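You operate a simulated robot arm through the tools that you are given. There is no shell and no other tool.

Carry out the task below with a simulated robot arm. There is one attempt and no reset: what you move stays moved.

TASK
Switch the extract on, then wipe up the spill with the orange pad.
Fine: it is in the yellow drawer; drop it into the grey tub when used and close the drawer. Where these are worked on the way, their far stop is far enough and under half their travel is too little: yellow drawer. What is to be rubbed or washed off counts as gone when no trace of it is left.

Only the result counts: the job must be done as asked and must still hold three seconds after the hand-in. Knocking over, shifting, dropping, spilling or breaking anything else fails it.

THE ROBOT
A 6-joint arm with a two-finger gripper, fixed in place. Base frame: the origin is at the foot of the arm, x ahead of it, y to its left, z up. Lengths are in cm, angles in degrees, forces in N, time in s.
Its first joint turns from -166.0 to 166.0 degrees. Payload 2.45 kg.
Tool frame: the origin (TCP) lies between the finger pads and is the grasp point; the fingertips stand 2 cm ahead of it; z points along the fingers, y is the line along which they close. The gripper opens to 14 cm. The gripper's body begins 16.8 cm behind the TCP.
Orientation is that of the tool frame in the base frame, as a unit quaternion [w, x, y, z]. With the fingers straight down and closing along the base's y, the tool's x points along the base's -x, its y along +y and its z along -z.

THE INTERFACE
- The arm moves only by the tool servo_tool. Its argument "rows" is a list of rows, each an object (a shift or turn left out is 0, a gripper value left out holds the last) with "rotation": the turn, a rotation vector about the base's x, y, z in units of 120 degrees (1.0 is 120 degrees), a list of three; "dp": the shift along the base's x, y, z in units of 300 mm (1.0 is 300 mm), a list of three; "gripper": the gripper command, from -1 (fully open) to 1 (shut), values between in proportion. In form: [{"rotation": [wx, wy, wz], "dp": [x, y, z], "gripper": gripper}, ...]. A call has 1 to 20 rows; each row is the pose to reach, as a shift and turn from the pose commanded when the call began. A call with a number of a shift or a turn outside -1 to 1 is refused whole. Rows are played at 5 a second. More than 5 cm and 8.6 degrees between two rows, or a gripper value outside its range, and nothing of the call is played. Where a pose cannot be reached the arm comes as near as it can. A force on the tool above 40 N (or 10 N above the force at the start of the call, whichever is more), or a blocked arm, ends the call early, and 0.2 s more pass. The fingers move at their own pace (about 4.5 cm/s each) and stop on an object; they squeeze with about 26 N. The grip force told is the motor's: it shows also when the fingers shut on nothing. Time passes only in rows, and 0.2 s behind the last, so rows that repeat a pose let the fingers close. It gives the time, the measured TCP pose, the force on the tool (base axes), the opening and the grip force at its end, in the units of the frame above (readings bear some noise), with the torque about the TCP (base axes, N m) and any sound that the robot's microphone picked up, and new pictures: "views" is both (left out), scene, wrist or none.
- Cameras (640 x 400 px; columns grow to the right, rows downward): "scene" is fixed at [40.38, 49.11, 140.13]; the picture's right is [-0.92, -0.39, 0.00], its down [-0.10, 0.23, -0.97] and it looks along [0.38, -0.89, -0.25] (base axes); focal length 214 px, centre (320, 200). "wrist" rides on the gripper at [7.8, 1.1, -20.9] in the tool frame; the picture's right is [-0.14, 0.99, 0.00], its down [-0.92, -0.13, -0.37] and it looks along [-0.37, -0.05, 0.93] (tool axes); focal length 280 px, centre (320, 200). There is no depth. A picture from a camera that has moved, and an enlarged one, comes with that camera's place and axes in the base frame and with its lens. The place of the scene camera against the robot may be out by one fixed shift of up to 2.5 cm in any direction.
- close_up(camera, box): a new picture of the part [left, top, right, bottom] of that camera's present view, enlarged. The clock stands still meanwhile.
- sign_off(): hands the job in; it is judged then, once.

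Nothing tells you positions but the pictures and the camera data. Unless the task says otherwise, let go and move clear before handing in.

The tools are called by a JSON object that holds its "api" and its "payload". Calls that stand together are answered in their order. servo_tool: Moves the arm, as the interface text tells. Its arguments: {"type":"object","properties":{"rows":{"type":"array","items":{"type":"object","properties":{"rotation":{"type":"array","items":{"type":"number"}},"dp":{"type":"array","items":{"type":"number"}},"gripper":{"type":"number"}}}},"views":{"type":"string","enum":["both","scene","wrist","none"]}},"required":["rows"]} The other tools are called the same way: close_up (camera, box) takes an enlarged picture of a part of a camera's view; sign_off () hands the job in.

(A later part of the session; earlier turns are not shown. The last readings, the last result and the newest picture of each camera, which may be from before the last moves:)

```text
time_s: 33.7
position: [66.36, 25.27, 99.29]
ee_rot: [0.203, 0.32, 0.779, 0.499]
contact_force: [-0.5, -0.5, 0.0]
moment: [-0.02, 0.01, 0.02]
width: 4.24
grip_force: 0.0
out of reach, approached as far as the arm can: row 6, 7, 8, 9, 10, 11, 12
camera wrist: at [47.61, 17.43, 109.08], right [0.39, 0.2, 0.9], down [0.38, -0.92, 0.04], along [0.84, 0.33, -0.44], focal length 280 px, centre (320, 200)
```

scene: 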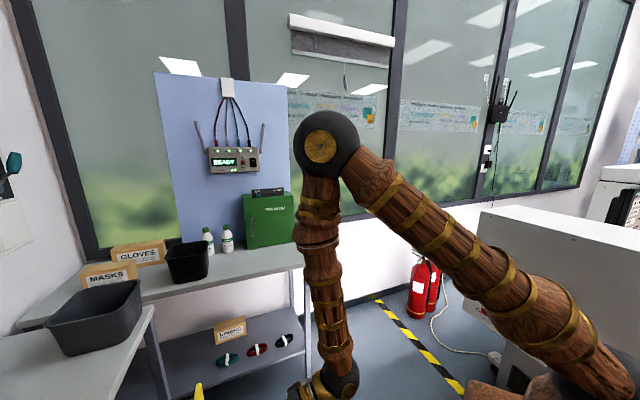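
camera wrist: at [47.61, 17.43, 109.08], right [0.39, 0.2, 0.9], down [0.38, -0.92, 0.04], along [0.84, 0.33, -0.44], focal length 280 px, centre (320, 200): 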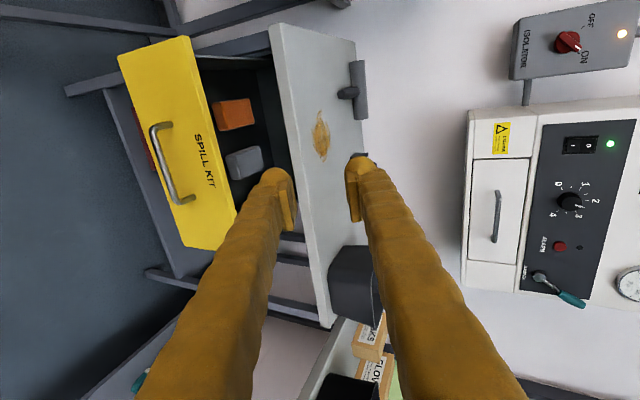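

The open drawer holds an orange pad and a grey pad. I'll roll the tool back and look down into the drawer.

{"api": "servo_tool", "payload": {"rows": [{"rotation": [-0.0437, -0.0437, 0.0288], "gripper": -1}, {"rotation": [-0.0874, -0.0874, 0.0577]}, {"rotation": [-0.1311, -0.1311, 0.0865]}, {"rotation": [-0.1748, -0.1748, 0.1154]}, {"rotation": [-0.2185, -0.2185, 0.1442]}, {"rotation": [-0.2622, -0.2622, 0.173]}, {"rotation": [-0.306, -0.306, 0.2019]}, {"rotation": [-0.3497, -0.3497, 0.2307]}, {"rotation": [-0.3934, -0.3934, 0.2596]}, {"rotation": [-0.4371, -0.4371, 0.2884]}, {"rotation": [-0.4808, -0.4808, 0.3173]}, {"rotation": [-0.4808, -0.4808, 0.3173]}], "views": "none"}}

{"api": "servo_tool", "payload": {"rows": [{"rotation": [-0.0427, 0.0427, 0], "dp": [0, 0, 0.1]}, {"rotation": [-0.0854, 0.0854, 0], "dp": [0, 0, 0.2]}, {"rotation": [-0.128, 0.128, 0], "dp": [0, 0, 0.3]}, {"rotation": [-0.1709, 0.1709, 0], "dp": [0, 0, 0.4]}, {"rotation": [-0.212, 0.212, 0], "dp": [0, 0, 0.4]}, {"rotation": [-0.212, 0.212, 0], "dp": [0, 0, 0.4]}], "views": "both"}}

```text
time_s: 36.3
position: [66.39, 25.27, 99.47]
ee_rot: [0.493, -0.327, 0.779, 0.206]
contact_force: [0.0, 0.2, 0.0]
moment: [0.0, 0.02, 0.0]
width: 13.99
grip_force: 0.1
```

```text
time_s: 37.7
position: [66.4, 25.08, 111.65]
ee_rot: [0.228, -0.373, 0.894, 0.096]
contact_force: [0.2, 0.0, -0.4]
moment: [-0.01, 0.0, 0.01]
width: 14.0
grip_force: 0.1
camera wrist: at [53.66, 13.77, 126.22], right [-0.62, 0.78, 0.07], down [0.54, 0.36, 0.76], along [0.57, 0.51, -0.64], focal length 280 px, centre (320, 200)
```

scene: 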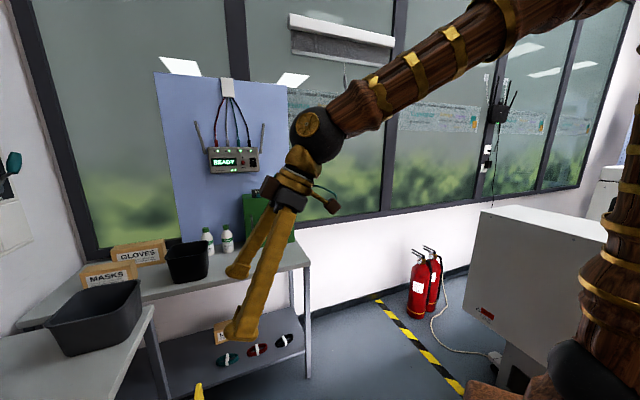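
wrist: 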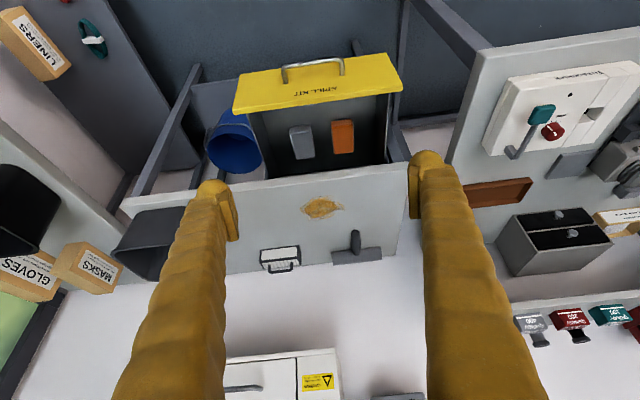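

{"api": "close_up", "payload": {"camera": "wrist", "box": [220, 50, 420, 175]}}

{"api": "close_up", "payload": {"camera": "wrist", "box": [240, 170, 420, 280]}}

```text
3.20 times, centred on (320, 112) of wrist
camera zoom: at [53.66, 13.77, 126.22], right [-0.62, 0.78, 0.07], down [0.54, 0.36, 0.76], along [0.57, 0.51, -0.64], focal length 897 px, centre (320, 480)
```

zoom: 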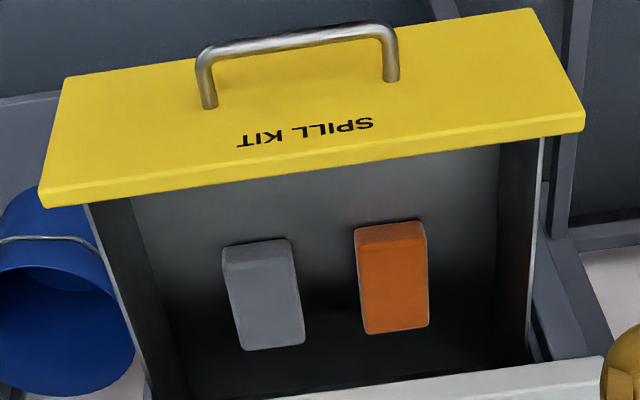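

```text
3.56 times, centred on (330, 225) of wrist
camera zoom: at [53.66, 13.77, 126.22], right [-0.62, 0.78, 0.07], down [0.54, 0.36, 0.76], along [0.57, 0.51, -0.64], focal length 997 px, centre (284, 111)
```

zoom: 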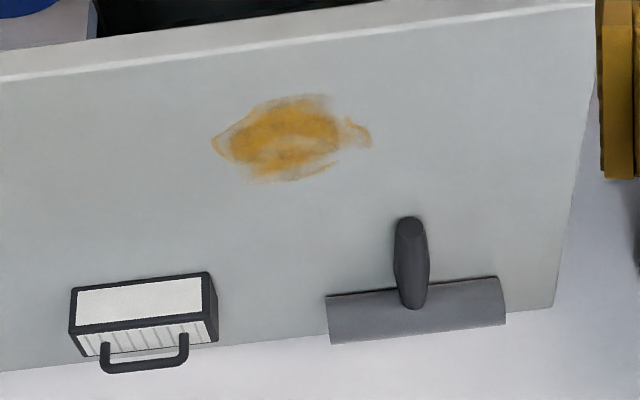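

The orange pad lies in the left half of the drawer, about 5.5 by 11 cm with its long side pointing away from the robot. Before grasping it I'll check that this tilt can reach the spill, and get a closer view of the spill and tub.

{"api": "servo_tool", "payload": {"rows": [{"dp": [0.12, 0.08, -0.03]}, {"dp": [0.24, 0.156, -0.07]}, {"dp": [0.36, 0.234, -0.12]}, {"dp": [0.48, 0.312, -0.17]}, {"dp": [0.6, 0.39, -0.22]}, {"dp": [0.72, 0.468, -0.27]}, {"dp": [0.85, 0.546, -0.32]}, {"dp": [0.98, 0.623, -0.37]}, {"dp": [0.98, 0.623, -0.37]}], "views": "both"}}

```text
time_s: 39.7
position: [95.44, 44.26, 100.32]
ee_rot: [0.229, -0.372, 0.894, 0.096]
contact_force: [0.3, -0.1, 0.1]
moment: [0.01, -0.01, 0.02]
width: 14.0
grip_force: 0.1
camera wrist: at [82.66, 32.86, 114.96], right [-0.62, 0.78, 0.07], down [0.54, 0.36, 0.76], along [0.57, 0.51, -0.64], focal length 280 px, centre (320, 200)
```

scene: 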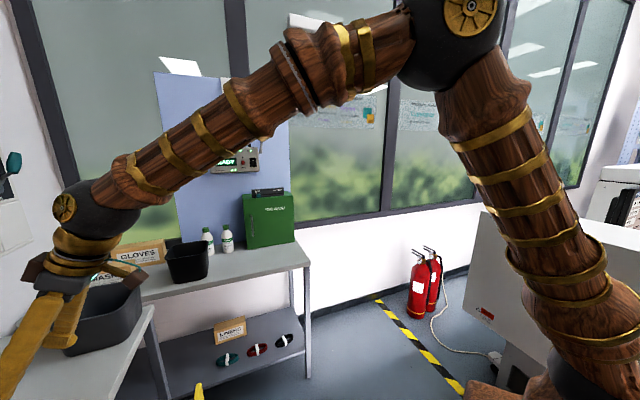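
wrist: 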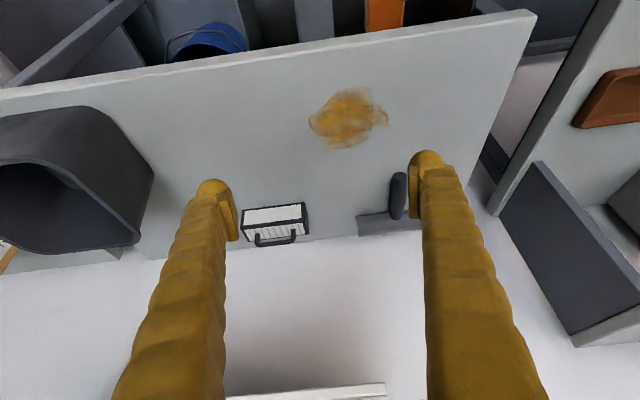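

Reach is fine so far. I'll test further out and lower over the spill's far side, with the fingers still well above the bench.

{"api": "servo_tool", "payload": {"rows": [{"dp": [0.07, 0.05, -0.1]}, {"dp": [0.14, 0.1, -0.2]}, {"dp": [0.21, 0.15, -0.3]}, {"dp": [0.29, 0.21, -0.38]}, {"dp": [0.29, 0.21, -0.38]}], "views": "wrist"}}

```text
time_s: 40.9
position: [104.46, 50.5, 89.18]
ee_rot: [0.228, -0.373, 0.894, 0.096]
contact_force: [-0.3, 0.6, -0.1]
moment: [-0.01, 0.01, 0.0]
width: 13.98
grip_force: 0.2
camera wrist: at [91.69, 39.09, 103.66], right [-0.62, 0.78, 0.07], down [0.54, 0.36, 0.77], along [0.57, 0.51, -0.64], focal length 280 px, centre (320, 200)
```

wrist: 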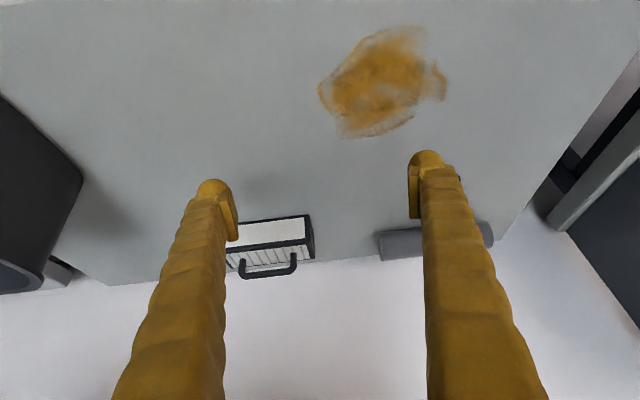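

The arm reaches past the far edge of the spill at this tilt. I measure the spill as about 11.5 by 10.5 cm, centred near (98, 53). Now I'll go back over the open drawer to locate the orange pad precisely.

{"api": "servo_tool", "payload": {"rows": [{"dp": [0, 0, 0.15]}, {"dp": [-0.13, -0.03, 0.2]}, {"dp": [-0.28, -0.06, 0.2]}, {"dp": [-0.43, -0.1, 0.2]}, {"dp": [-0.58, -0.14, 0.2]}, {"dp": [-0.73, -0.18, 0.2]}, {"dp": [-0.88, -0.223, 0.18]}, {"dp": [-0.89, -0.223, 0.05]}, {"dp": [-0.89, -0.223, 0.0]}, {"dp": [-0.89, -0.223, 0.0]}], "views": "wrist"}}

```text
time_s: 43.1
position: [77.83, 43.82, 88.72]
ee_rot: [0.229, -0.372, 0.894, 0.096]
contact_force: [-0.4, 0.2, 0.8]
moment: [-0.03, 0.03, 0.0]
width: 14.01
grip_force: 0.0
camera wrist: at [64.95, 32.47, 103.27], right [-0.62, 0.78, 0.07], down [0.54, 0.36, 0.77], along [0.57, 0.51, -0.64], focal length 280 px, centre (320, 200)
```

wrist: 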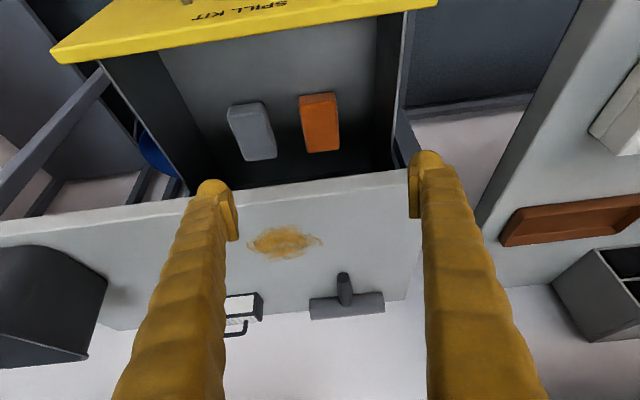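

{"api": "close_up", "payload": {"camera": "wrist", "box": [200, 60, 440, 210]}}

```text
2.67 times, centred on (320, 135) of wrist
camera zoom: at [64.95, 32.47, 103.27], right [-0.62, 0.78, 0.07], down [0.54, 0.36, 0.77], along [0.57, 0.51, -0.64], focal length 748 px, centre (320, 373)
```

zoom: 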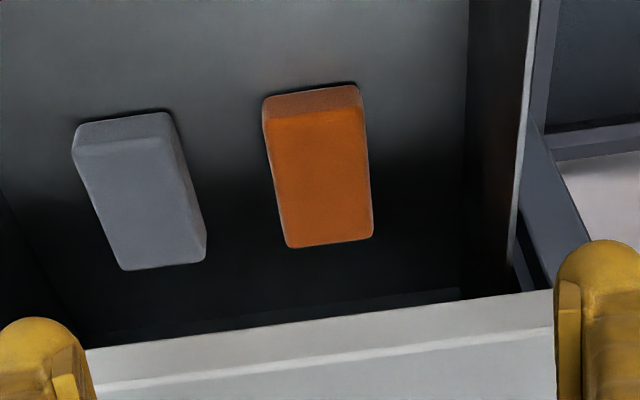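

I need the pad's depth more precisely, so I'll take a sideways-shifted view for parallax.

{"api": "servo_tool", "payload": {"rows": [{"dp": [0.1, -0.1, 0.05]}, {"dp": [0.2, -0.2, 0.1]}, {"dp": [0.3, -0.3, 0.15]}, {"dp": [0.4, -0.4, 0.2]}, {"dp": [0.4, -0.4, 0.2]}], "views": "wrist"}}

{"api": "close_up", "payload": {"camera": "wrist", "box": [280, 40, 520, 190]}}

```text
time_s: 44.3
position: [89.95, 31.41, 94.57]
ee_rot: [0.228, -0.373, 0.894, 0.096]
contact_force: [0.0, -0.1, -0.5]
moment: [-0.01, -0.03, 0.0]
width: 14.0
grip_force: 0.1
camera wrist: at [77.08, 20.17, 109.01], right [-0.62, 0.78, 0.07], down [0.54, 0.36, 0.76], along [0.57, 0.51, -0.64], focal length 280 px, centre (320, 200)
```

wrist: 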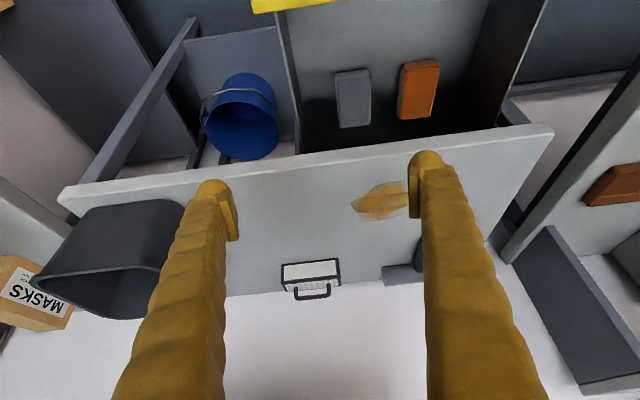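

```text
2.67 times, centred on (400, 115) of wrist
camera zoom: at [77.08, 20.17, 109.01], right [-0.62, 0.78, 0.07], down [0.54, 0.36, 0.76], along [0.57, 0.51, -0.64], focal length 748 px, centre (107, 427)
```

zoom: 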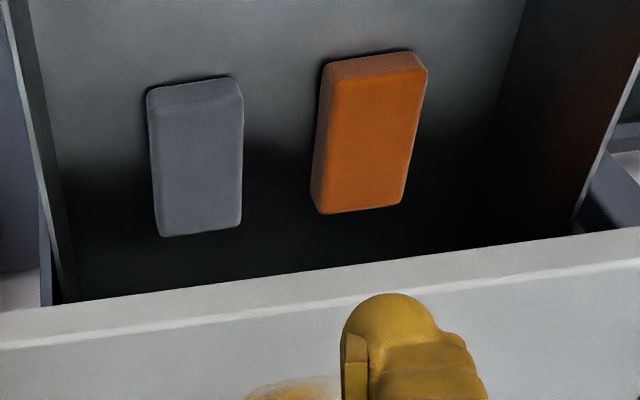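

Triangulating the pad's corners gives a centre near (85.1, 51.7) with its top at z≈66, about 5.6 by 8.5 cm, with its far half under the bench edge. I'll set the opening to about 8 cm and approach along the tilted tool axis so the fingers stay clear of the bench edge.

{"api": "servo_tool", "payload": {"rows": [{"dp": [-0.1, 0.08, 0.0], "gripper": -0.171}, {"dp": [-0.2, 0.16, -0.03]}, {"dp": [-0.3, 0.24, -0.08]}, {"dp": [-0.4, 0.32, -0.14]}, {"dp": [-0.462, 0.377, -0.2]}, {"dp": [-0.413, 0.426, -0.327]}, {"dp": [-0.364, 0.475, -0.453]}, {"dp": [-0.314, 0.525, -0.58]}, {"dp": [-0.314, 0.525, -0.58]}], "views": "wrist"}}

```text
time_s: 46.3
position: [80.35, 47.41, 77.61]
ee_rot: [0.228, -0.372, 0.895, 0.096]
contact_force: [-0.6, -0.3, -0.6]
moment: [0.0, 0.05, -0.02]
width: 8.21
grip_force: 0.0
camera wrist: at [67.57, 36.03, 92.23], right [-0.62, 0.78, 0.07], down [0.54, 0.36, 0.76], along [0.57, 0.51, -0.64], focal length 280 px, centre (320, 200)
```

wrist: 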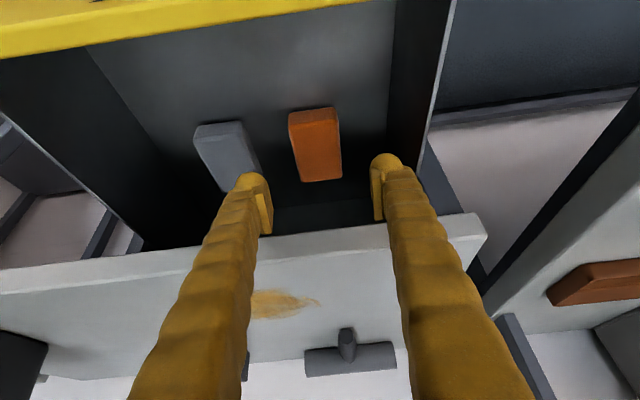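

The pad sits centred between the fingers. I'll go the last 12 cm along the tool axis.

{"api": "servo_tool", "payload": {"rows": [{"dp": [0.04, 0.037, -0.105]}, {"dp": [0.08, 0.075, -0.21]}, {"dp": [0.11, 0.103, -0.29]}, {"dp": [0.128, 0.119, -0.335]}, {"dp": [0.138, 0.129, -0.363]}, {"dp": [0.138, 0.129, -0.363]}], "views": "wrist"}}

```text
time_s: 47.7
position: [84.34, 51.29, 66.57]
ee_rot: [0.229, -0.372, 0.894, 0.095]
contact_force: [1.1, 0.3, 0.7]
moment: [-0.04, -0.01, -0.02]
width: 8.21
grip_force: 0.1
camera wrist: at [71.67, 39.94, 81.06], right [-0.62, 0.78, 0.07], down [0.54, 0.36, 0.76], along [0.57, 0.51, -0.64], focal length 280 px, centre (320, 200)
```

wrist: 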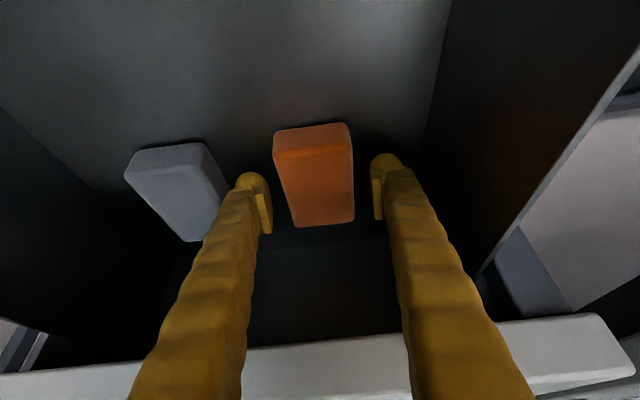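

{"api": "close_up", "payload": {"camera": "wrist", "box": [220, 100, 420, 250]}}

```text
2.67 times, centred on (320, 175) of wrist
camera zoom: at [71.67, 39.94, 81.06], right [-0.62, 0.78, 0.07], down [0.54, 0.36, 0.76], along [0.57, 0.51, -0.64], focal length 748 px, centre (320, 267)
```

zoom: 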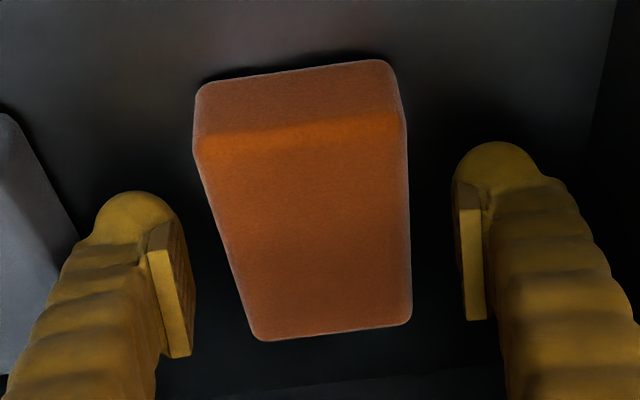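

Both finger pads flank the orange pad. I'll close on it now.

{"api": "servo_tool", "payload": {"rows": [{"gripper": 1}, {"gripper": 1}, {"gripper": 1}, {"gripper": 1}, {"gripper": 1}, {"gripper": 1}], "views": "wrist"}}

```text
time_s: 49.1
position: [84.36, 51.28, 66.43]
ee_rot: [0.229, -0.372, 0.895, 0.096]
contact_force: [-0.3, 0.6, 1.3]
moment: [0.01, -0.03, 0.0]
width: 5.7
grip_force: 25.9
camera wrist: at [71.66, 39.93, 81.06], right [-0.62, 0.78, 0.07], down [0.54, 0.36, 0.76], along [0.57, 0.51, -0.64], focal length 280 px, centre (320, 200)
```

wrist: 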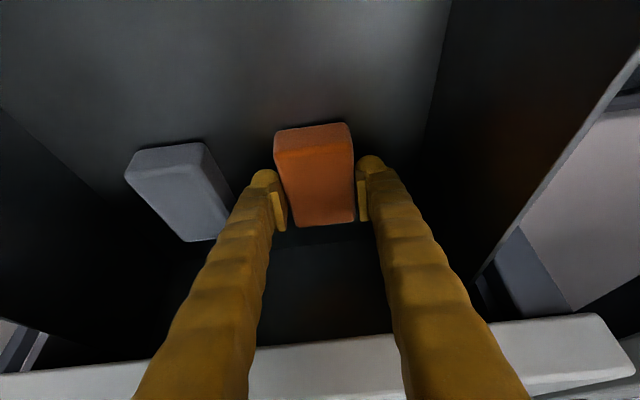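

The pad is gripped at 5.7 cm wide. I'll lift it slightly, draw it out from under the bench edge toward me, then raise it.

{"api": "servo_tool", "payload": {"rows": [{"dp": [0, 0, 0.05]}, {"dp": [0, 0, 0.11]}, {"dp": [-0.07, -0.07, 0.13]}, {"dp": [-0.15, -0.15, 0.15]}, {"dp": [-0.22, -0.22, 0.17]}, {"dp": [-0.22, -0.22, 0.3]}, {"dp": [-0.22, -0.22, 0.45]}, {"dp": [-0.22, -0.22, 0.6]}, {"dp": [-0.22, -0.22, 0.75]}, {"dp": [-0.22, -0.22, 0.9]}, {"dp": [-0.22, -0.22, 0.9]}], "views": "both"}}

```text
time_s: 51.5
position: [77.85, 44.83, 94.01]
ee_rot: [0.227, -0.373, 0.894, 0.097]
contact_force: [0.7, 0.4, 0.0]
moment: [-0.02, 0.03, 0.02]
width: 5.67
grip_force: 25.6
camera wrist: at [65.1, 33.47, 108.58], right [-0.62, 0.78, 0.07], down [0.54, 0.36, 0.76], along [0.57, 0.51, -0.64], focal length 280 px, centre (320, 200)
```

scene: 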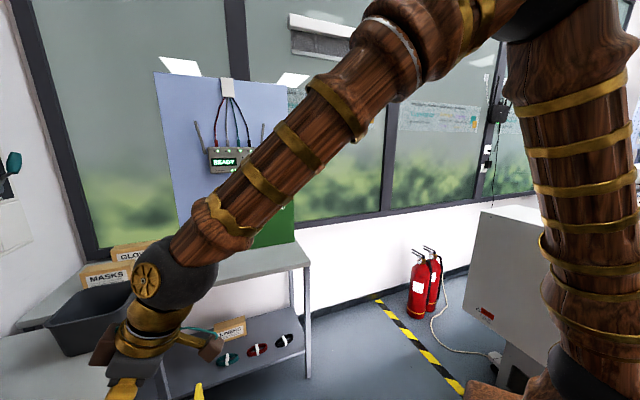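
wrist: 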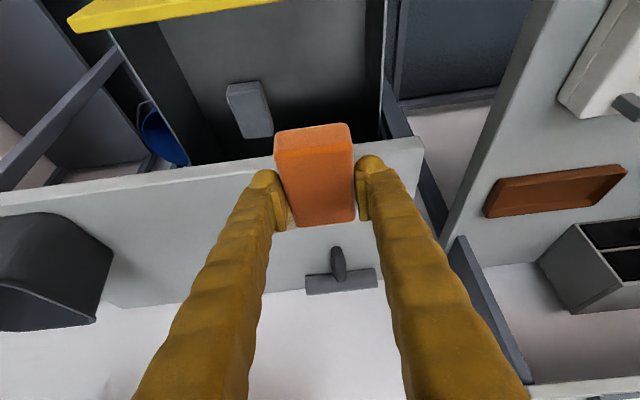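

The orange pad is held, its bottom about 3 cm below the TCP, and the grey pad is still in the drawer. I'll move over the near-left side of the spill and then lower gently until contact.

{"api": "servo_tool", "payload": {"rows": [{"dp": [0.1, 0.09, 0]}, {"dp": [0.2, 0.18, 0]}, {"dp": [0.3, 0.28, 0]}, {"dp": [0.4, 0.37, -0.03]}, {"dp": [0.424, 0.394, -0.13]}, {"dp": [0.424, 0.394, -0.23]}, {"dp": [0.424, 0.394, -0.23]}], "views": "wrist"}}

```text
time_s: 53.1
position: [90.53, 56.52, 86.74]
ee_rot: [0.228, -0.373, 0.894, 0.096]
contact_force: [-1.1, 0.4, 0.8]
moment: [-0.01, 0.0, 0.04]
width: 5.68
grip_force: 26.2
camera wrist: at [77.74, 45.08, 101.22], right [-0.62, 0.78, 0.07], down [0.54, 0.36, 0.76], along [0.57, 0.51, -0.64], focal length 280 px, centre (320, 200)
```

wrist: 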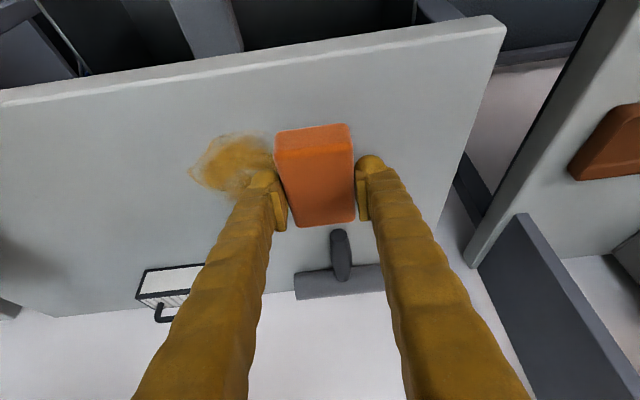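

{"api": "servo_tool", "payload": {"rows": [{"dp": [0, 0, -0.05]}, {"dp": [0, 0, -0.075]}, {"dp": [0, 0, -0.09]}, {"dp": [0, 0, -0.1]}, {"dp": [0, 0, -0.1]}], "views": "wrist"}}

```text
time_s: 54.3
position: [90.53, 56.43, 83.9]
ee_rot: [0.229, -0.373, 0.894, 0.096]
contact_force: [0.5, 0.5, -1.1]
moment: [-0.01, 0.01, 0.05]
width: 5.65
grip_force: 25.8
camera wrist: at [77.76, 45.09, 98.35], right [-0.62, 0.78, 0.07], down [0.54, 0.36, 0.76], along [0.57, 0.51, -0.64], focal length 280 px, centre (320, 200)
```

wrist: 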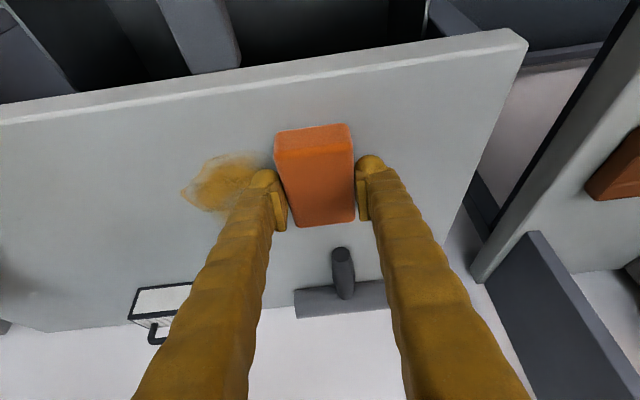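

{"api": "servo_tool", "payload": {"rows": [{"dp": [0, 0, -0.007]}, {"dp": [0, 0, -0.013]}, {"dp": [0, 0, -0.02]}, {"dp": [0, 0, -0.02]}], "views": "none"}}

```text
time_s: 55.3
position: [90.61, 56.57, 83.54]
ee_rot: [0.23, -0.372, 0.894, 0.096]
contact_force: [-3.8, -2.2, 19.3]
moment: [-0.12, 0.03, 0.01]
width: 5.68
grip_force: 25.5
```

The pad is on the bench with about 19 N of pressure. I'll sweep it right across the near part of the spill.

{"api": "servo_tool", "payload": {"rows": [{"dp": [0.03, -0.03, 0]}, {"dp": [0.07, -0.07, 0]}, {"dp": [0.11, -0.11, 0]}, {"dp": [0.15, -0.15, 0]}, {"dp": [0.19, -0.19, 0]}, {"dp": [0.23, -0.23, 0]}, {"dp": [0.27, -0.27, 0]}, {"dp": [0.31, -0.31, 0]}, {"dp": [0.35, -0.35, 0]}, {"dp": [0.38, -0.38, 0]}, {"dp": [0.38, -0.38, 0]}], "views": "wrist"}}

```text
time_s: 56.9
position: [97.69, 49.26, 83.5]
ee_rot: [0.23, -0.372, 0.894, 0.096]
contact_force: [0.6, 0.1, 7.3]
moment: [-0.1, -0.03, 0.0]
width: 5.64
grip_force: 25.9
stopped in row 7: the force on the tool passed its limit at 42 N (the readings are from after the stop); the commanded pose is now the measured one
camera wrist: at [84.9, 37.78, 97.97], right [-0.62, 0.78, 0.07], down [0.53, 0.36, 0.77], along [0.58, 0.51, -0.64], focal length 280 px, centre (320, 200)
```

wrist: 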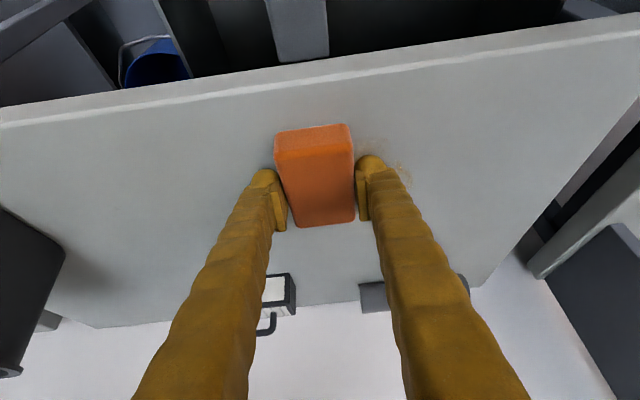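

Wiping works and most of the passed-over area is clean. The sweep stopped on the force limit, so I'll carry on with lighter pressure.

{"api": "servo_tool", "payload": {"rows": [{"dp": [0.03, -0.03, 0]}, {"dp": [0.06, -0.06, 0]}, {"dp": [0.09, -0.09, 0]}, {"dp": [0.12, -0.12, 0]}, {"dp": [0.15, -0.15, 0]}, {"dp": [0.15, -0.15, 0]}], "views": "wrist"}}

```text
time_s: 58.2
position: [102.01, 44.72, 83.54]
ee_rot: [0.229, -0.373, 0.894, 0.096]
contact_force: [-3.8, 6.5, 22.8]
moment: [0.12, 0.04, 0.03]
width: 5.67
grip_force: 26.1
camera wrist: at [89.25, 33.28, 97.94], right [-0.62, 0.78, 0.07], down [0.53, 0.36, 0.77], along [0.58, 0.51, -0.64], focal length 280 px, centre (320, 200)
```

wrist: 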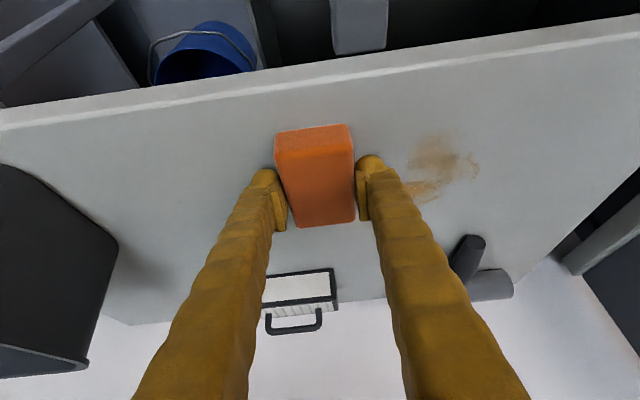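

A faded patch is left plus the far part of the spill. I'll shift further out and sweep back left.

{"api": "servo_tool", "payload": {"rows": [{"dp": [0.025, 0.025, 0.003]}, {"dp": [0.05, 0.05, 0.003]}, {"dp": [0.02, 0.08, 0.003]}, {"dp": [-0.01, 0.11, 0.003]}, {"dp": [-0.04, 0.14, 0.003]}, {"dp": [-0.07, 0.17, 0.003]}, {"dp": [-0.1, 0.2, 0.003]}, {"dp": [-0.13, 0.23, 0.003]}, {"dp": [-0.16, 0.26, 0.003]}, {"dp": [-0.19, 0.29, 0.003]}, {"dp": [-0.22, 0.32, 0.003]}, {"dp": [-0.25, 0.35, 0.003]}, {"dp": [-0.28, 0.38, 0.003]}, {"dp": [-0.31, 0.41, 0.003]}, {"dp": [-0.34, 0.44, 0.003]}, {"dp": [-0.34, 0.44, 0.003]}], "views": "wrist"}}

```text
time_s: 61.6
position: [91.94, 57.86, 83.52]
ee_rot: [0.229, -0.372, 0.894, 0.096]
contact_force: [-0.3, 0.2, 0.0]
moment: [-0.04, 0.01, -0.03]
width: 5.66
grip_force: 26.0
camera wrist: at [79.15, 46.47, 97.97], right [-0.62, 0.78, 0.07], down [0.54, 0.36, 0.77], along [0.57, 0.51, -0.64], focal length 280 px, centre (320, 200)
```

wrist: 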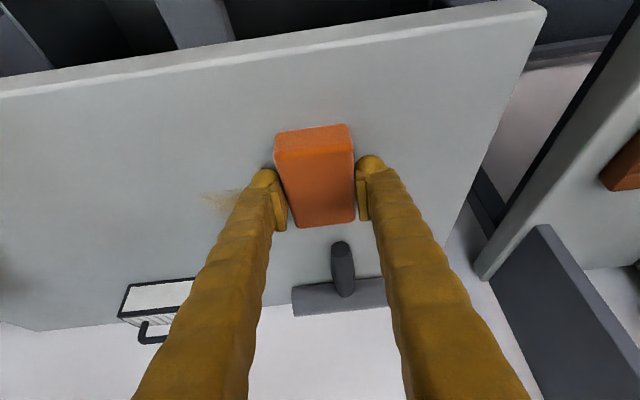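

{"api": "servo_tool", "payload": {"rows": [{"dp": [0.03, 0.03, 0]}, {"dp": [0.06, 0.06, 0]}, {"dp": [0.06, 0.06, -0.004]}, {"dp": [0.06, 0.06, -0.008]}, {"dp": [0.06, 0.06, -0.008]}], "views": "none"}}

```text
time_s: 62.9
position: [93.89, 59.78, 83.58]
ee_rot: [0.23, -0.372, 0.894, 0.096]
contact_force: [-1.6, 10.8, 32.1]
moment: [0.17, 0.15, 0.04]
width: 5.61
grip_force: 25.5
```

{"api": "servo_tool", "payload": {"rows": [{"dp": [0, 0, 0.006]}, {"dp": [0.03, -0.03, 0.006]}, {"dp": [0.06, -0.06, 0.006]}, {"dp": [0.09, -0.09, 0.006]}, {"dp": [0.12, -0.12, 0.006]}, {"dp": [0.15, -0.15, 0.006]}, {"dp": [0.18, -0.18, 0.006]}, {"dp": [0.21, -0.21, 0.006]}, {"dp": [0.24, -0.24, 0.006]}, {"dp": [0.27, -0.27, 0.006]}, {"dp": [0.3, -0.3, 0.006]}, {"dp": [0.33, -0.33, 0.006]}, {"dp": [0.36, -0.36, 0.006]}, {"dp": [0.38, -0.38, 0.006]}, {"dp": [0.38, -0.38, 0.006]}], "views": "wrist"}}

```text
time_s: 66.0
position: [105.33, 48.22, 83.54]
ee_rot: [0.228, -0.373, 0.894, 0.096]
contact_force: [-0.3, 0.3, -0.3]
moment: [0.01, 0.04, -0.01]
width: 5.66
grip_force: 26.7
camera wrist: at [92.54, 36.79, 97.97], right [-0.62, 0.78, 0.07], down [0.54, 0.36, 0.77], along [0.57, 0.51, -0.64], focal length 280 px, centre (320, 200)
```

wrist: 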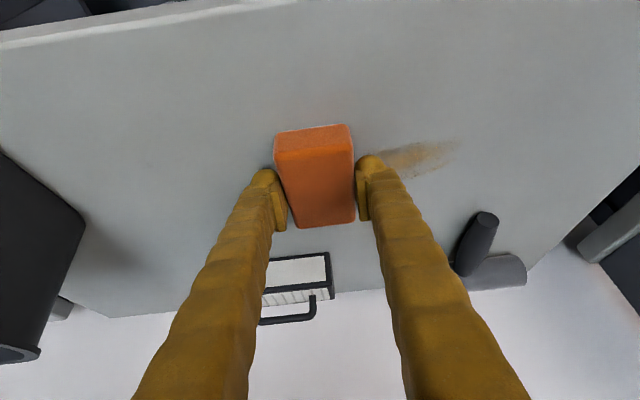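

Some residue is left near the far part, and the pad had lost contact on that pass. I'll press down slightly and sweep back over it.

{"api": "servo_tool", "payload": {"rows": [{"dp": [0, 0, -0.003]}, {"dp": [-0.03, 0.03, -0.003]}, {"dp": [-0.06, 0.06, -0.003]}, {"dp": [-0.09, 0.09, -0.003]}, {"dp": [-0.12, 0.12, -0.003]}, {"dp": [-0.15, 0.15, -0.003]}, {"dp": [-0.18, 0.18, -0.003]}, {"dp": [-0.18, 0.18, -0.003]}], "views": "wrist"}}

```text
time_s: 67.8
position: [99.68, 53.73, 83.49]
ee_rot: [0.229, -0.372, 0.894, 0.096]
contact_force: [1.7, -1.4, 18.4]
moment: [-0.09, -0.02, 0.02]
width: 5.67
grip_force: 25.7
camera wrist: at [86.97, 42.29, 97.89], right [-0.62, 0.78, 0.07], down [0.53, 0.36, 0.77], along [0.58, 0.51, -0.64], focal length 280 px, centre (320, 200)
```

wrist: 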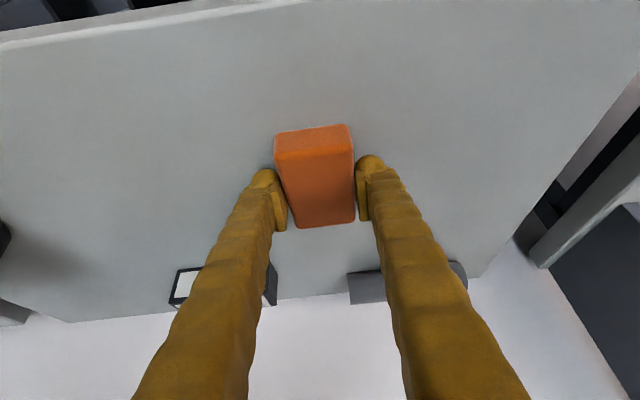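

{"api": "servo_tool", "payload": {"rows": [{"dp": [-0.03, 0.03, 0]}, {"dp": [-0.06, 0.06, 0]}, {"dp": [-0.09, 0.09, 0]}, {"dp": [-0.12, 0.12, 0]}, {"dp": [-0.15, 0.15, 0]}, {"dp": [-0.18, 0.18, 0]}, {"dp": [-0.21, 0.21, 0]}, {"dp": [-0.24, 0.24, 0]}, {"dp": [-0.24, 0.24, 0]}], "views": "wrist"}}

```text
time_s: 69.8
position: [92.61, 60.94, 83.49]
ee_rot: [0.229, -0.373, 0.894, 0.096]
contact_force: [1.7, -3.6, 19.2]
moment: [-0.01, -0.06, -0.02]
width: 5.69
grip_force: 25.8
camera wrist: at [79.83, 49.5, 97.89], right [-0.62, 0.78, 0.07], down [0.54, 0.36, 0.77], along [0.57, 0.51, -0.64], focal length 280 px, centre (320, 200)
```

wrist: 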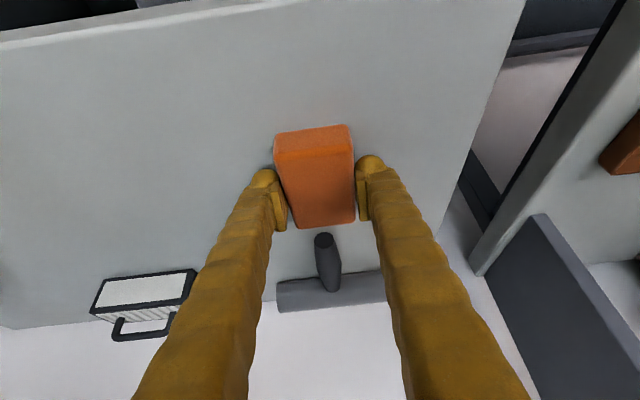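

The visible bench looks clean. I'll make overlapping passes to be thorough, starting further out and going right.

{"api": "servo_tool", "payload": {"rows": [{"dp": [0.02, 0.02, 0]}, {"dp": [0.042, 0.042, 0]}, {"dp": [0.072, 0.012, 0]}, {"dp": [0.102, -0.018, 0]}, {"dp": [0.132, -0.048, 0]}, {"dp": [0.162, -0.078, 0]}, {"dp": [0.192, -0.108, 0]}, {"dp": [0.222, -0.138, 0]}, {"dp": [0.252, -0.168, 0]}, {"dp": [0.282, -0.198, 0]}, {"dp": [0.312, -0.228, 0]}, {"dp": [0.342, -0.258, 0]}, {"dp": [0.372, -0.288, 0]}, {"dp": [0.402, -0.318, 0]}, {"dp": [0.432, -0.348, 0]}, {"dp": [0.432, -0.348, 0]}], "views": "wrist"}}

```text
time_s: 73.2
position: [105.49, 50.49, 83.37]
ee_rot: [0.229, -0.372, 0.895, 0.096]
contact_force: [-1.4, -2.5, 4.3]
moment: [-0.06, -0.05, -0.05]
width: 5.68
grip_force: 25.5
camera wrist: at [92.79, 38.99, 97.86], right [-0.62, 0.78, 0.07], down [0.54, 0.36, 0.77], along [0.57, 0.51, -0.64], focal length 280 px, centre (320, 200)
```

wrist: 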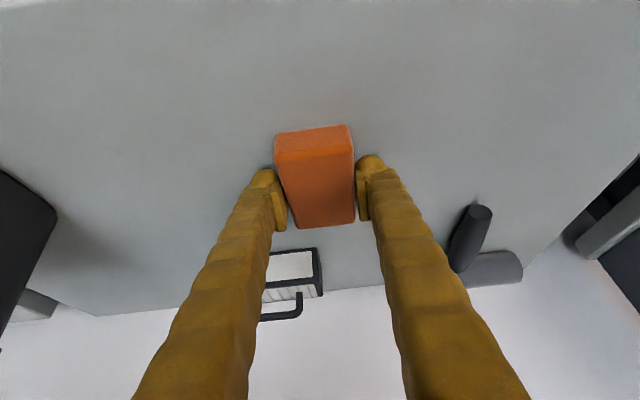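

Still clean here, with light contact. Next come return passes over the middle and near bands.

{"api": "servo_tool", "payload": {"rows": [{"dp": [-0.03, -0.03, -0.001]}, {"dp": [-0.065, -0.065, -0.002]}, {"dp": [-0.1, -0.1, -0.002]}, {"dp": [-0.13, -0.07, -0.002]}, {"dp": [-0.16, -0.04, -0.002]}, {"dp": [-0.19, -0.01, -0.002]}, {"dp": [-0.22, 0.02, -0.002]}, {"dp": [-0.25, 0.05, -0.002]}, {"dp": [-0.28, 0.08, -0.002]}, {"dp": [-0.31, 0.11, -0.002]}, {"dp": [-0.34, 0.14, -0.002]}, {"dp": [-0.37, 0.17, -0.002]}, {"dp": [-0.4, 0.2, -0.002]}, {"dp": [-0.43, 0.23, -0.002]}, {"dp": [-0.46, 0.26, -0.002]}, {"dp": [-0.46, 0.26, -0.002]}], "views": "wrist"}}

```text
time_s: 76.7
position: [91.61, 58.38, 83.27]
ee_rot: [0.229, -0.372, 0.895, 0.095]
contact_force: [3.9, -3.5, 28.0]
moment: [-0.1, -0.06, 0.03]
width: 5.66
grip_force: 26.1
camera wrist: at [78.9, 46.91, 97.78], right [-0.62, 0.78, 0.07], down [0.53, 0.36, 0.77], along [0.57, 0.51, -0.64], focal length 280 px, centre (320, 200)
```

wrist: 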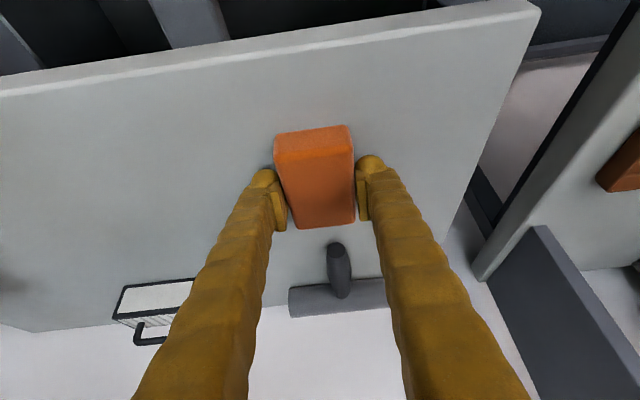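

{"api": "servo_tool", "payload": {"rows": [{"dp": [-0.03, -0.03, 0.002]}, {"dp": [-0.065, -0.065, 0.002]}, {"dp": [-0.035, -0.095, 0.002]}, {"dp": [-0.005, -0.125, 0.002]}, {"dp": [0.025, -0.155, 0.002]}, {"dp": [0.055, -0.185, 0.002]}, {"dp": [0.085, -0.215, 0.002]}, {"dp": [0.115, -0.245, 0.002]}, {"dp": [0.145, -0.275, 0.002]}, {"dp": [0.175, -0.305, 0.002]}, {"dp": [0.205, -0.335, 0.002]}, {"dp": [0.235, -0.365, 0.002]}, {"dp": [0.265, -0.395, 0.002]}, {"dp": [0.295, -0.425, 0.002]}, {"dp": [0.325, -0.455, 0.002]}, {"dp": [0.325, -0.455, 0.002]}], "views": "wrist"}}

```text
time_s: 80.0
position: [101.59, 44.75, 83.26]
ee_rot: [0.229, -0.373, 0.894, 0.096]
contact_force: [0.2, 0.1, 0.0]
moment: [0.02, 0.0, 0.0]
width: 5.69
grip_force: 25.5
camera wrist: at [88.86, 33.34, 97.85], right [-0.62, 0.78, 0.07], down [0.54, 0.36, 0.77], along [0.57, 0.51, -0.64], focal length 280 px, centre (320, 200)
```

wrist: 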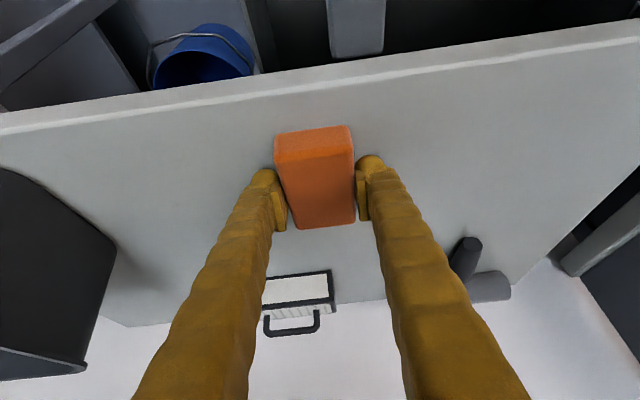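

The bench looks clean where I can see it. I'll lift the pad and inspect the whole spill area from above.

{"api": "servo_tool", "payload": {"rows": [{"dp": [0, 0, 0.1]}, {"dp": [-0.05, -0.05, 0.25]}, {"dp": [-0.12, -0.12, 0.4]}, {"dp": [-0.2, -0.2, 0.55]}, {"dp": [-0.3, -0.3, 0.65]}, {"dp": [-0.4, -0.4, 0.7]}, {"dp": [-0.4, -0.4, 0.7]}], "views": "wrist"}}

{"api": "close_up", "payload": {"camera": "wrist", "box": [280, 120, 520, 280]}}

{"api": "close_up", "payload": {"camera": "wrist", "box": [0, 150, 240, 350]}}

```text
refused: row 3 steps farther than a row can; nothing moved
```

```text
2.50 times, centred on (400, 200) of wrist
camera zoom: at [88.86, 33.34, 97.85], right [-0.62, 0.78, 0.07], down [0.54, 0.36, 0.77], along [0.57, 0.51, -0.64], focal length 701 px, centre (120, 200)
```

zoom: 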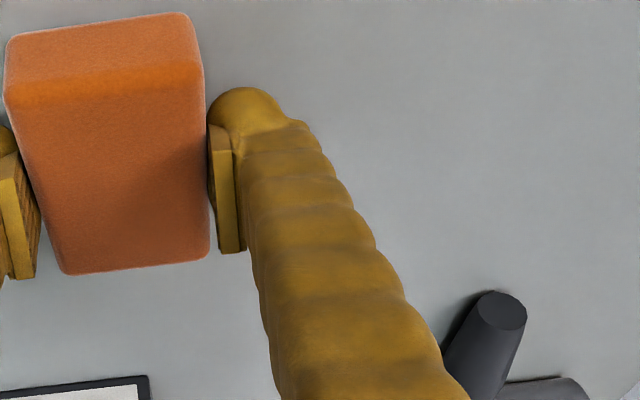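

```text
2.00 times, centred on (120, 250) of wrist
camera zoom: at [88.86, 33.34, 97.85], right [-0.62, 0.78, 0.07], down [0.54, 0.36, 0.77], along [0.57, 0.51, -0.64], focal length 561 px, centre (720, 100)
```

zoom: 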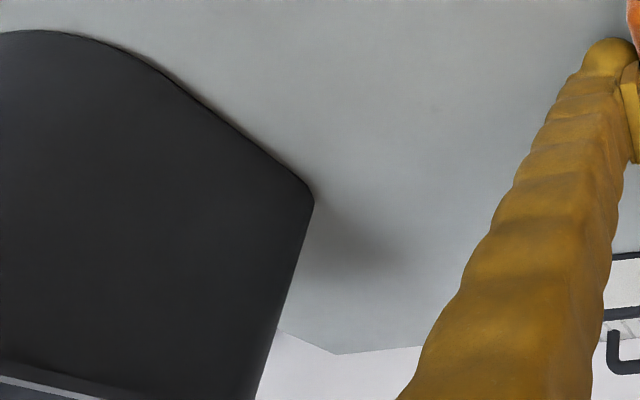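

One step was too large, so I'll redo the lift in smaller steps.

{"api": "servo_tool", "payload": {"rows": [{"dp": [0, 0, 0.1]}, {"dp": [0, 0, 0.25]}, {"dp": [-0.07, -0.07, 0.37]}, {"dp": [-0.15, -0.15, 0.48]}, {"dp": [-0.23, -0.23, 0.58]}, {"dp": [-0.31, -0.31, 0.67]}, {"dp": [-0.38, -0.38, 0.76]}, {"dp": [-0.38, -0.38, 0.76]}], "views": "wrist"}}

{"api": "close_up", "payload": {"camera": "wrist", "box": [240, 140, 480, 300]}}

{"api": "close_up", "payload": {"camera": "wrist", "box": [0, 130, 240, 300]}}

```text
time_s: 81.8
position: [90.1, 33.28, 106.09]
ee_rot: [0.228, -0.373, 0.894, 0.095]
contact_force: [0.7, -0.2, -0.7]
moment: [-0.03, -0.02, -0.01]
width: 5.67
grip_force: 26.1
camera wrist: at [77.27, 21.85, 120.62], right [-0.62, 0.78, 0.07], down [0.54, 0.36, 0.77], along [0.57, 0.51, -0.64], focal length 280 px, centre (320, 200)
```

wrist: 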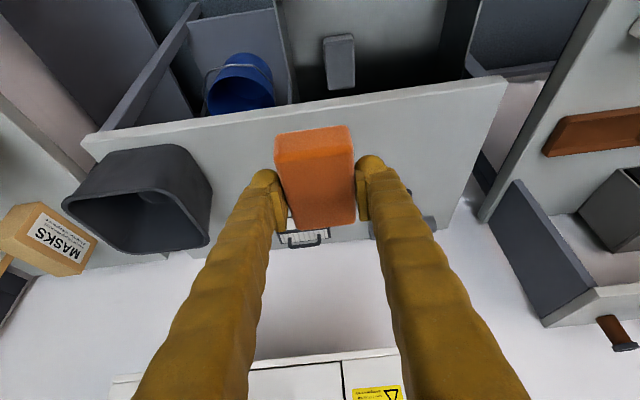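

```text
2.50 times, centred on (360, 220) of wrist
camera zoom: at [77.27, 21.85, 120.62], right [-0.62, 0.78, 0.07], down [0.54, 0.36, 0.77], along [0.57, 0.51, -0.64], focal length 701 px, centre (220, 150)
```

zoom: 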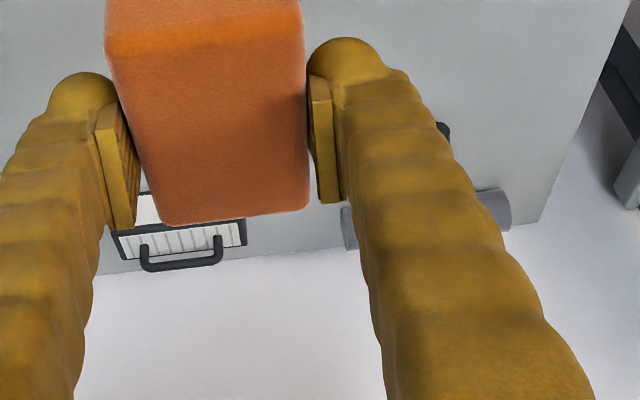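

```text
2.35 times, centred on (120, 215) of wrist
camera zoom: at [77.27, 21.85, 120.62], right [-0.62, 0.78, 0.07], down [0.54, 0.36, 0.77], along [0.57, 0.51, -0.64], focal length 660 px, centre (791, 165)
```

zoom: 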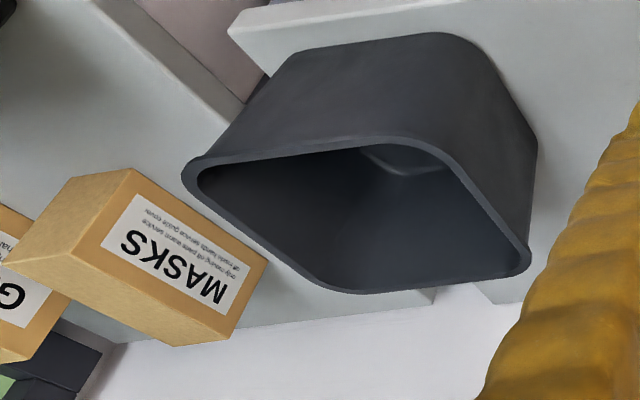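

The pad hides the spill area here. The tub rim is centred near (124, 24) at z≈93. I'll shift right, which moves toward the tub and uncovers the wiped area for inspection.

{"api": "servo_tool", "payload": {"rows": [{"dp": [0.08, -0.08, 0.03]}, {"dp": [0.16, -0.16, 0.06]}, {"dp": [0.24, -0.24, 0.1]}, {"dp": [0.28, -0.28, 0.13]}, {"dp": [0.28, -0.28, 0.13]}], "views": "wrist"}}

{"api": "close_up", "payload": {"camera": "wrist", "box": [360, 100, 560, 240]}}

```text
time_s: 83.0
position: [98.62, 24.78, 110.46]
ee_rot: [0.228, -0.372, 0.895, 0.096]
contact_force: [-1.0, 0.1, -0.4]
moment: [0.03, 0.02, 0.0]
width: 5.66
grip_force: 26.0
camera wrist: at [85.84, 13.38, 124.82], right [-0.62, 0.78, 0.07], down [0.54, 0.36, 0.77], along [0.57, 0.51, -0.64], focal length 280 px, centre (320, 200)
```

wrist: 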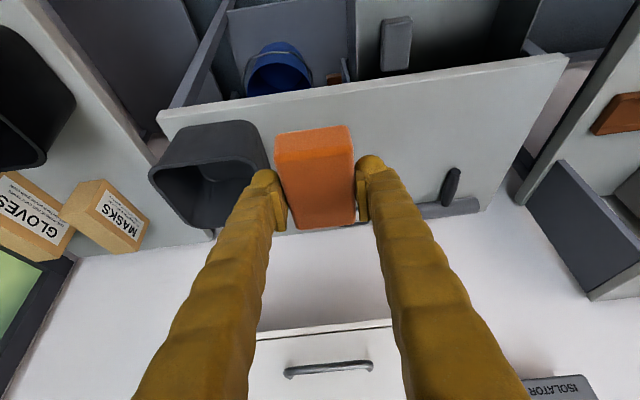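

```text
2.86 times, centred on (460, 170) of wrist
camera zoom: at [85.84, 13.38, 124.82], right [-0.62, 0.78, 0.07], down [0.54, 0.36, 0.77], along [0.57, 0.51, -0.64], focal length 801 px, centre (-80, 286)
```

zoom: 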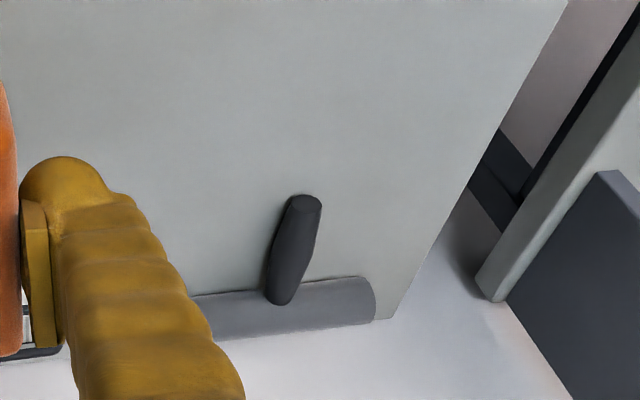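

{"api": "close_up", "payload": {"camera": "wrist", "box": [370, 90, 470, 170]}}

```text
5.00 times, centred on (420, 130) of wrist
camera zoom: at [85.84, 13.38, 124.82], right [-0.62, 0.78, 0.07], down [0.54, 0.36, 0.77], along [0.57, 0.51, -0.64], focal length 1402 px, centre (-180, 550)
```

zoom: 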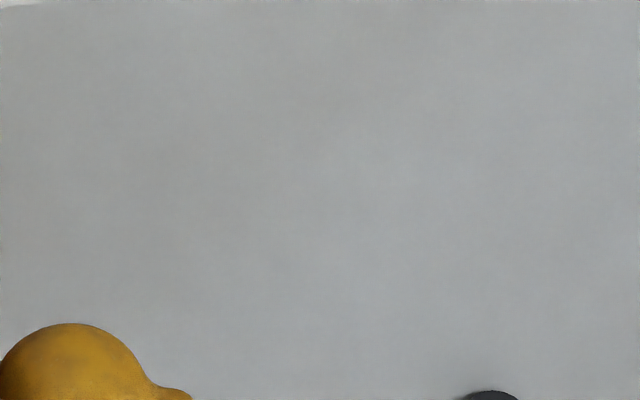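

The area looks clean, but earlier passes had uneven contact and I want no trace left. I'll go back and make a few more firm, overlapping passes before discarding the pad.

{"api": "servo_tool", "payload": {"rows": [{"dp": [0.02, 0.13, -0.02]}, {"dp": [0.04, 0.27, -0.05]}, {"dp": [0.06, 0.41, -0.08]}, {"dp": [0.08, 0.54, -0.1]}, {"dp": [0.097, 0.67, -0.15]}, {"dp": [0.097, 0.67, -0.3]}, {"dp": [0.097, 0.67, -0.45]}, {"dp": [0.097, 0.67, -0.6]}, {"dp": [0.097, 0.67, -0.72]}, {"dp": [0.097, 0.67, -0.8]}, {"dp": [0.097, 0.67, -0.86]}, {"dp": [0.097, 0.67, -0.89]}, {"dp": [0.097, 0.67, -0.89]}], "views": "wrist"}}

```text
time_s: 85.8
position: [101.39, 45.0, 83.43]
ee_rot: [0.229, -0.372, 0.895, 0.096]
contact_force: [0.3, 0.0, -0.6]
moment: [0.01, 0.02, 0.01]
width: 5.65
grip_force: 26.0
camera wrist: at [88.67, 33.66, 97.93], right [-0.62, 0.78, 0.07], down [0.54, 0.36, 0.77], along [0.57, 0.51, -0.64], focal length 280 px, centre (320, 200)
```

wrist: 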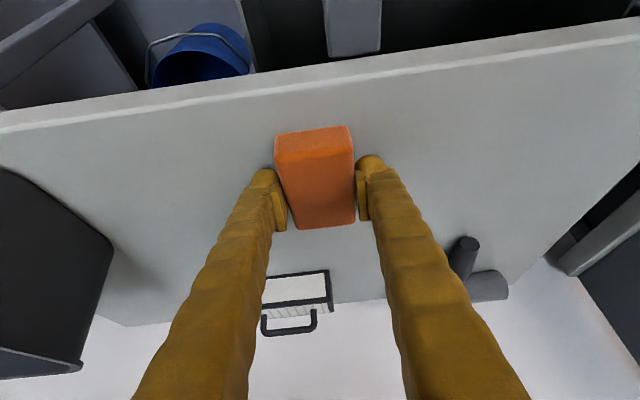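

{"api": "servo_tool", "payload": {"rows": [{"dp": [0, 0, -0.003]}, {"dp": [0, 0, -0.006]}, {"dp": [0, 0, -0.009]}, {"dp": [0, 0, -0.009]}], "views": "none"}}

```text
time_s: 86.8
position: [101.46, 44.98, 83.27]
ee_rot: [0.229, -0.372, 0.894, 0.096]
contact_force: [0.5, 5.0, 10.7]
moment: [0.02, 0.04, -0.02]
width: 5.66
grip_force: 25.9
```

{"api": "servo_tool", "payload": {"rows": [{"dp": [0, 0, -0.002]}, {"dp": [-0.03, 0.03, -0.002]}, {"dp": [-0.06, 0.06, -0.002]}, {"dp": [-0.09, 0.09, -0.002]}, {"dp": [-0.12, 0.12, -0.002]}, {"dp": [-0.15, 0.15, -0.002]}, {"dp": [-0.18, 0.18, -0.002]}, {"dp": [-0.21, 0.21, -0.002]}, {"dp": [-0.24, 0.24, -0.002]}, {"dp": [-0.27, 0.27, -0.002]}, {"dp": [-0.3, 0.3, -0.002]}, {"dp": [-0.33, 0.33, -0.002]}, {"dp": [-0.36, 0.36, -0.002]}, {"dp": [-0.39, 0.39, -0.002]}, {"dp": [-0.41, 0.41, -0.002]}, {"dp": [-0.41, 0.41, -0.002]}], "views": "wrist"}}

```text
time_s: 88.2
position: [97.52, 48.96, 83.22]
ee_rot: [0.231, -0.372, 0.894, 0.097]
contact_force: [-0.5, 1.9, 4.8]
moment: [-0.08, 0.17, -0.08]
width: 5.63
grip_force: 26.1
stopped in row 6: the force on the tool passed its limit at 41 N (the readings are from after the stop); the commanded pose is now the measured one
camera wrist: at [84.66, 37.58, 97.69], right [-0.62, 0.78, 0.07], down [0.53, 0.35, 0.77], along [0.58, 0.51, -0.64], focal length 280 px, centre (320, 200)
```

wrist: 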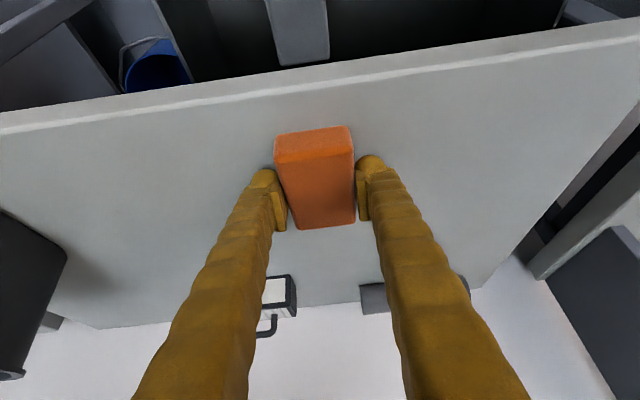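

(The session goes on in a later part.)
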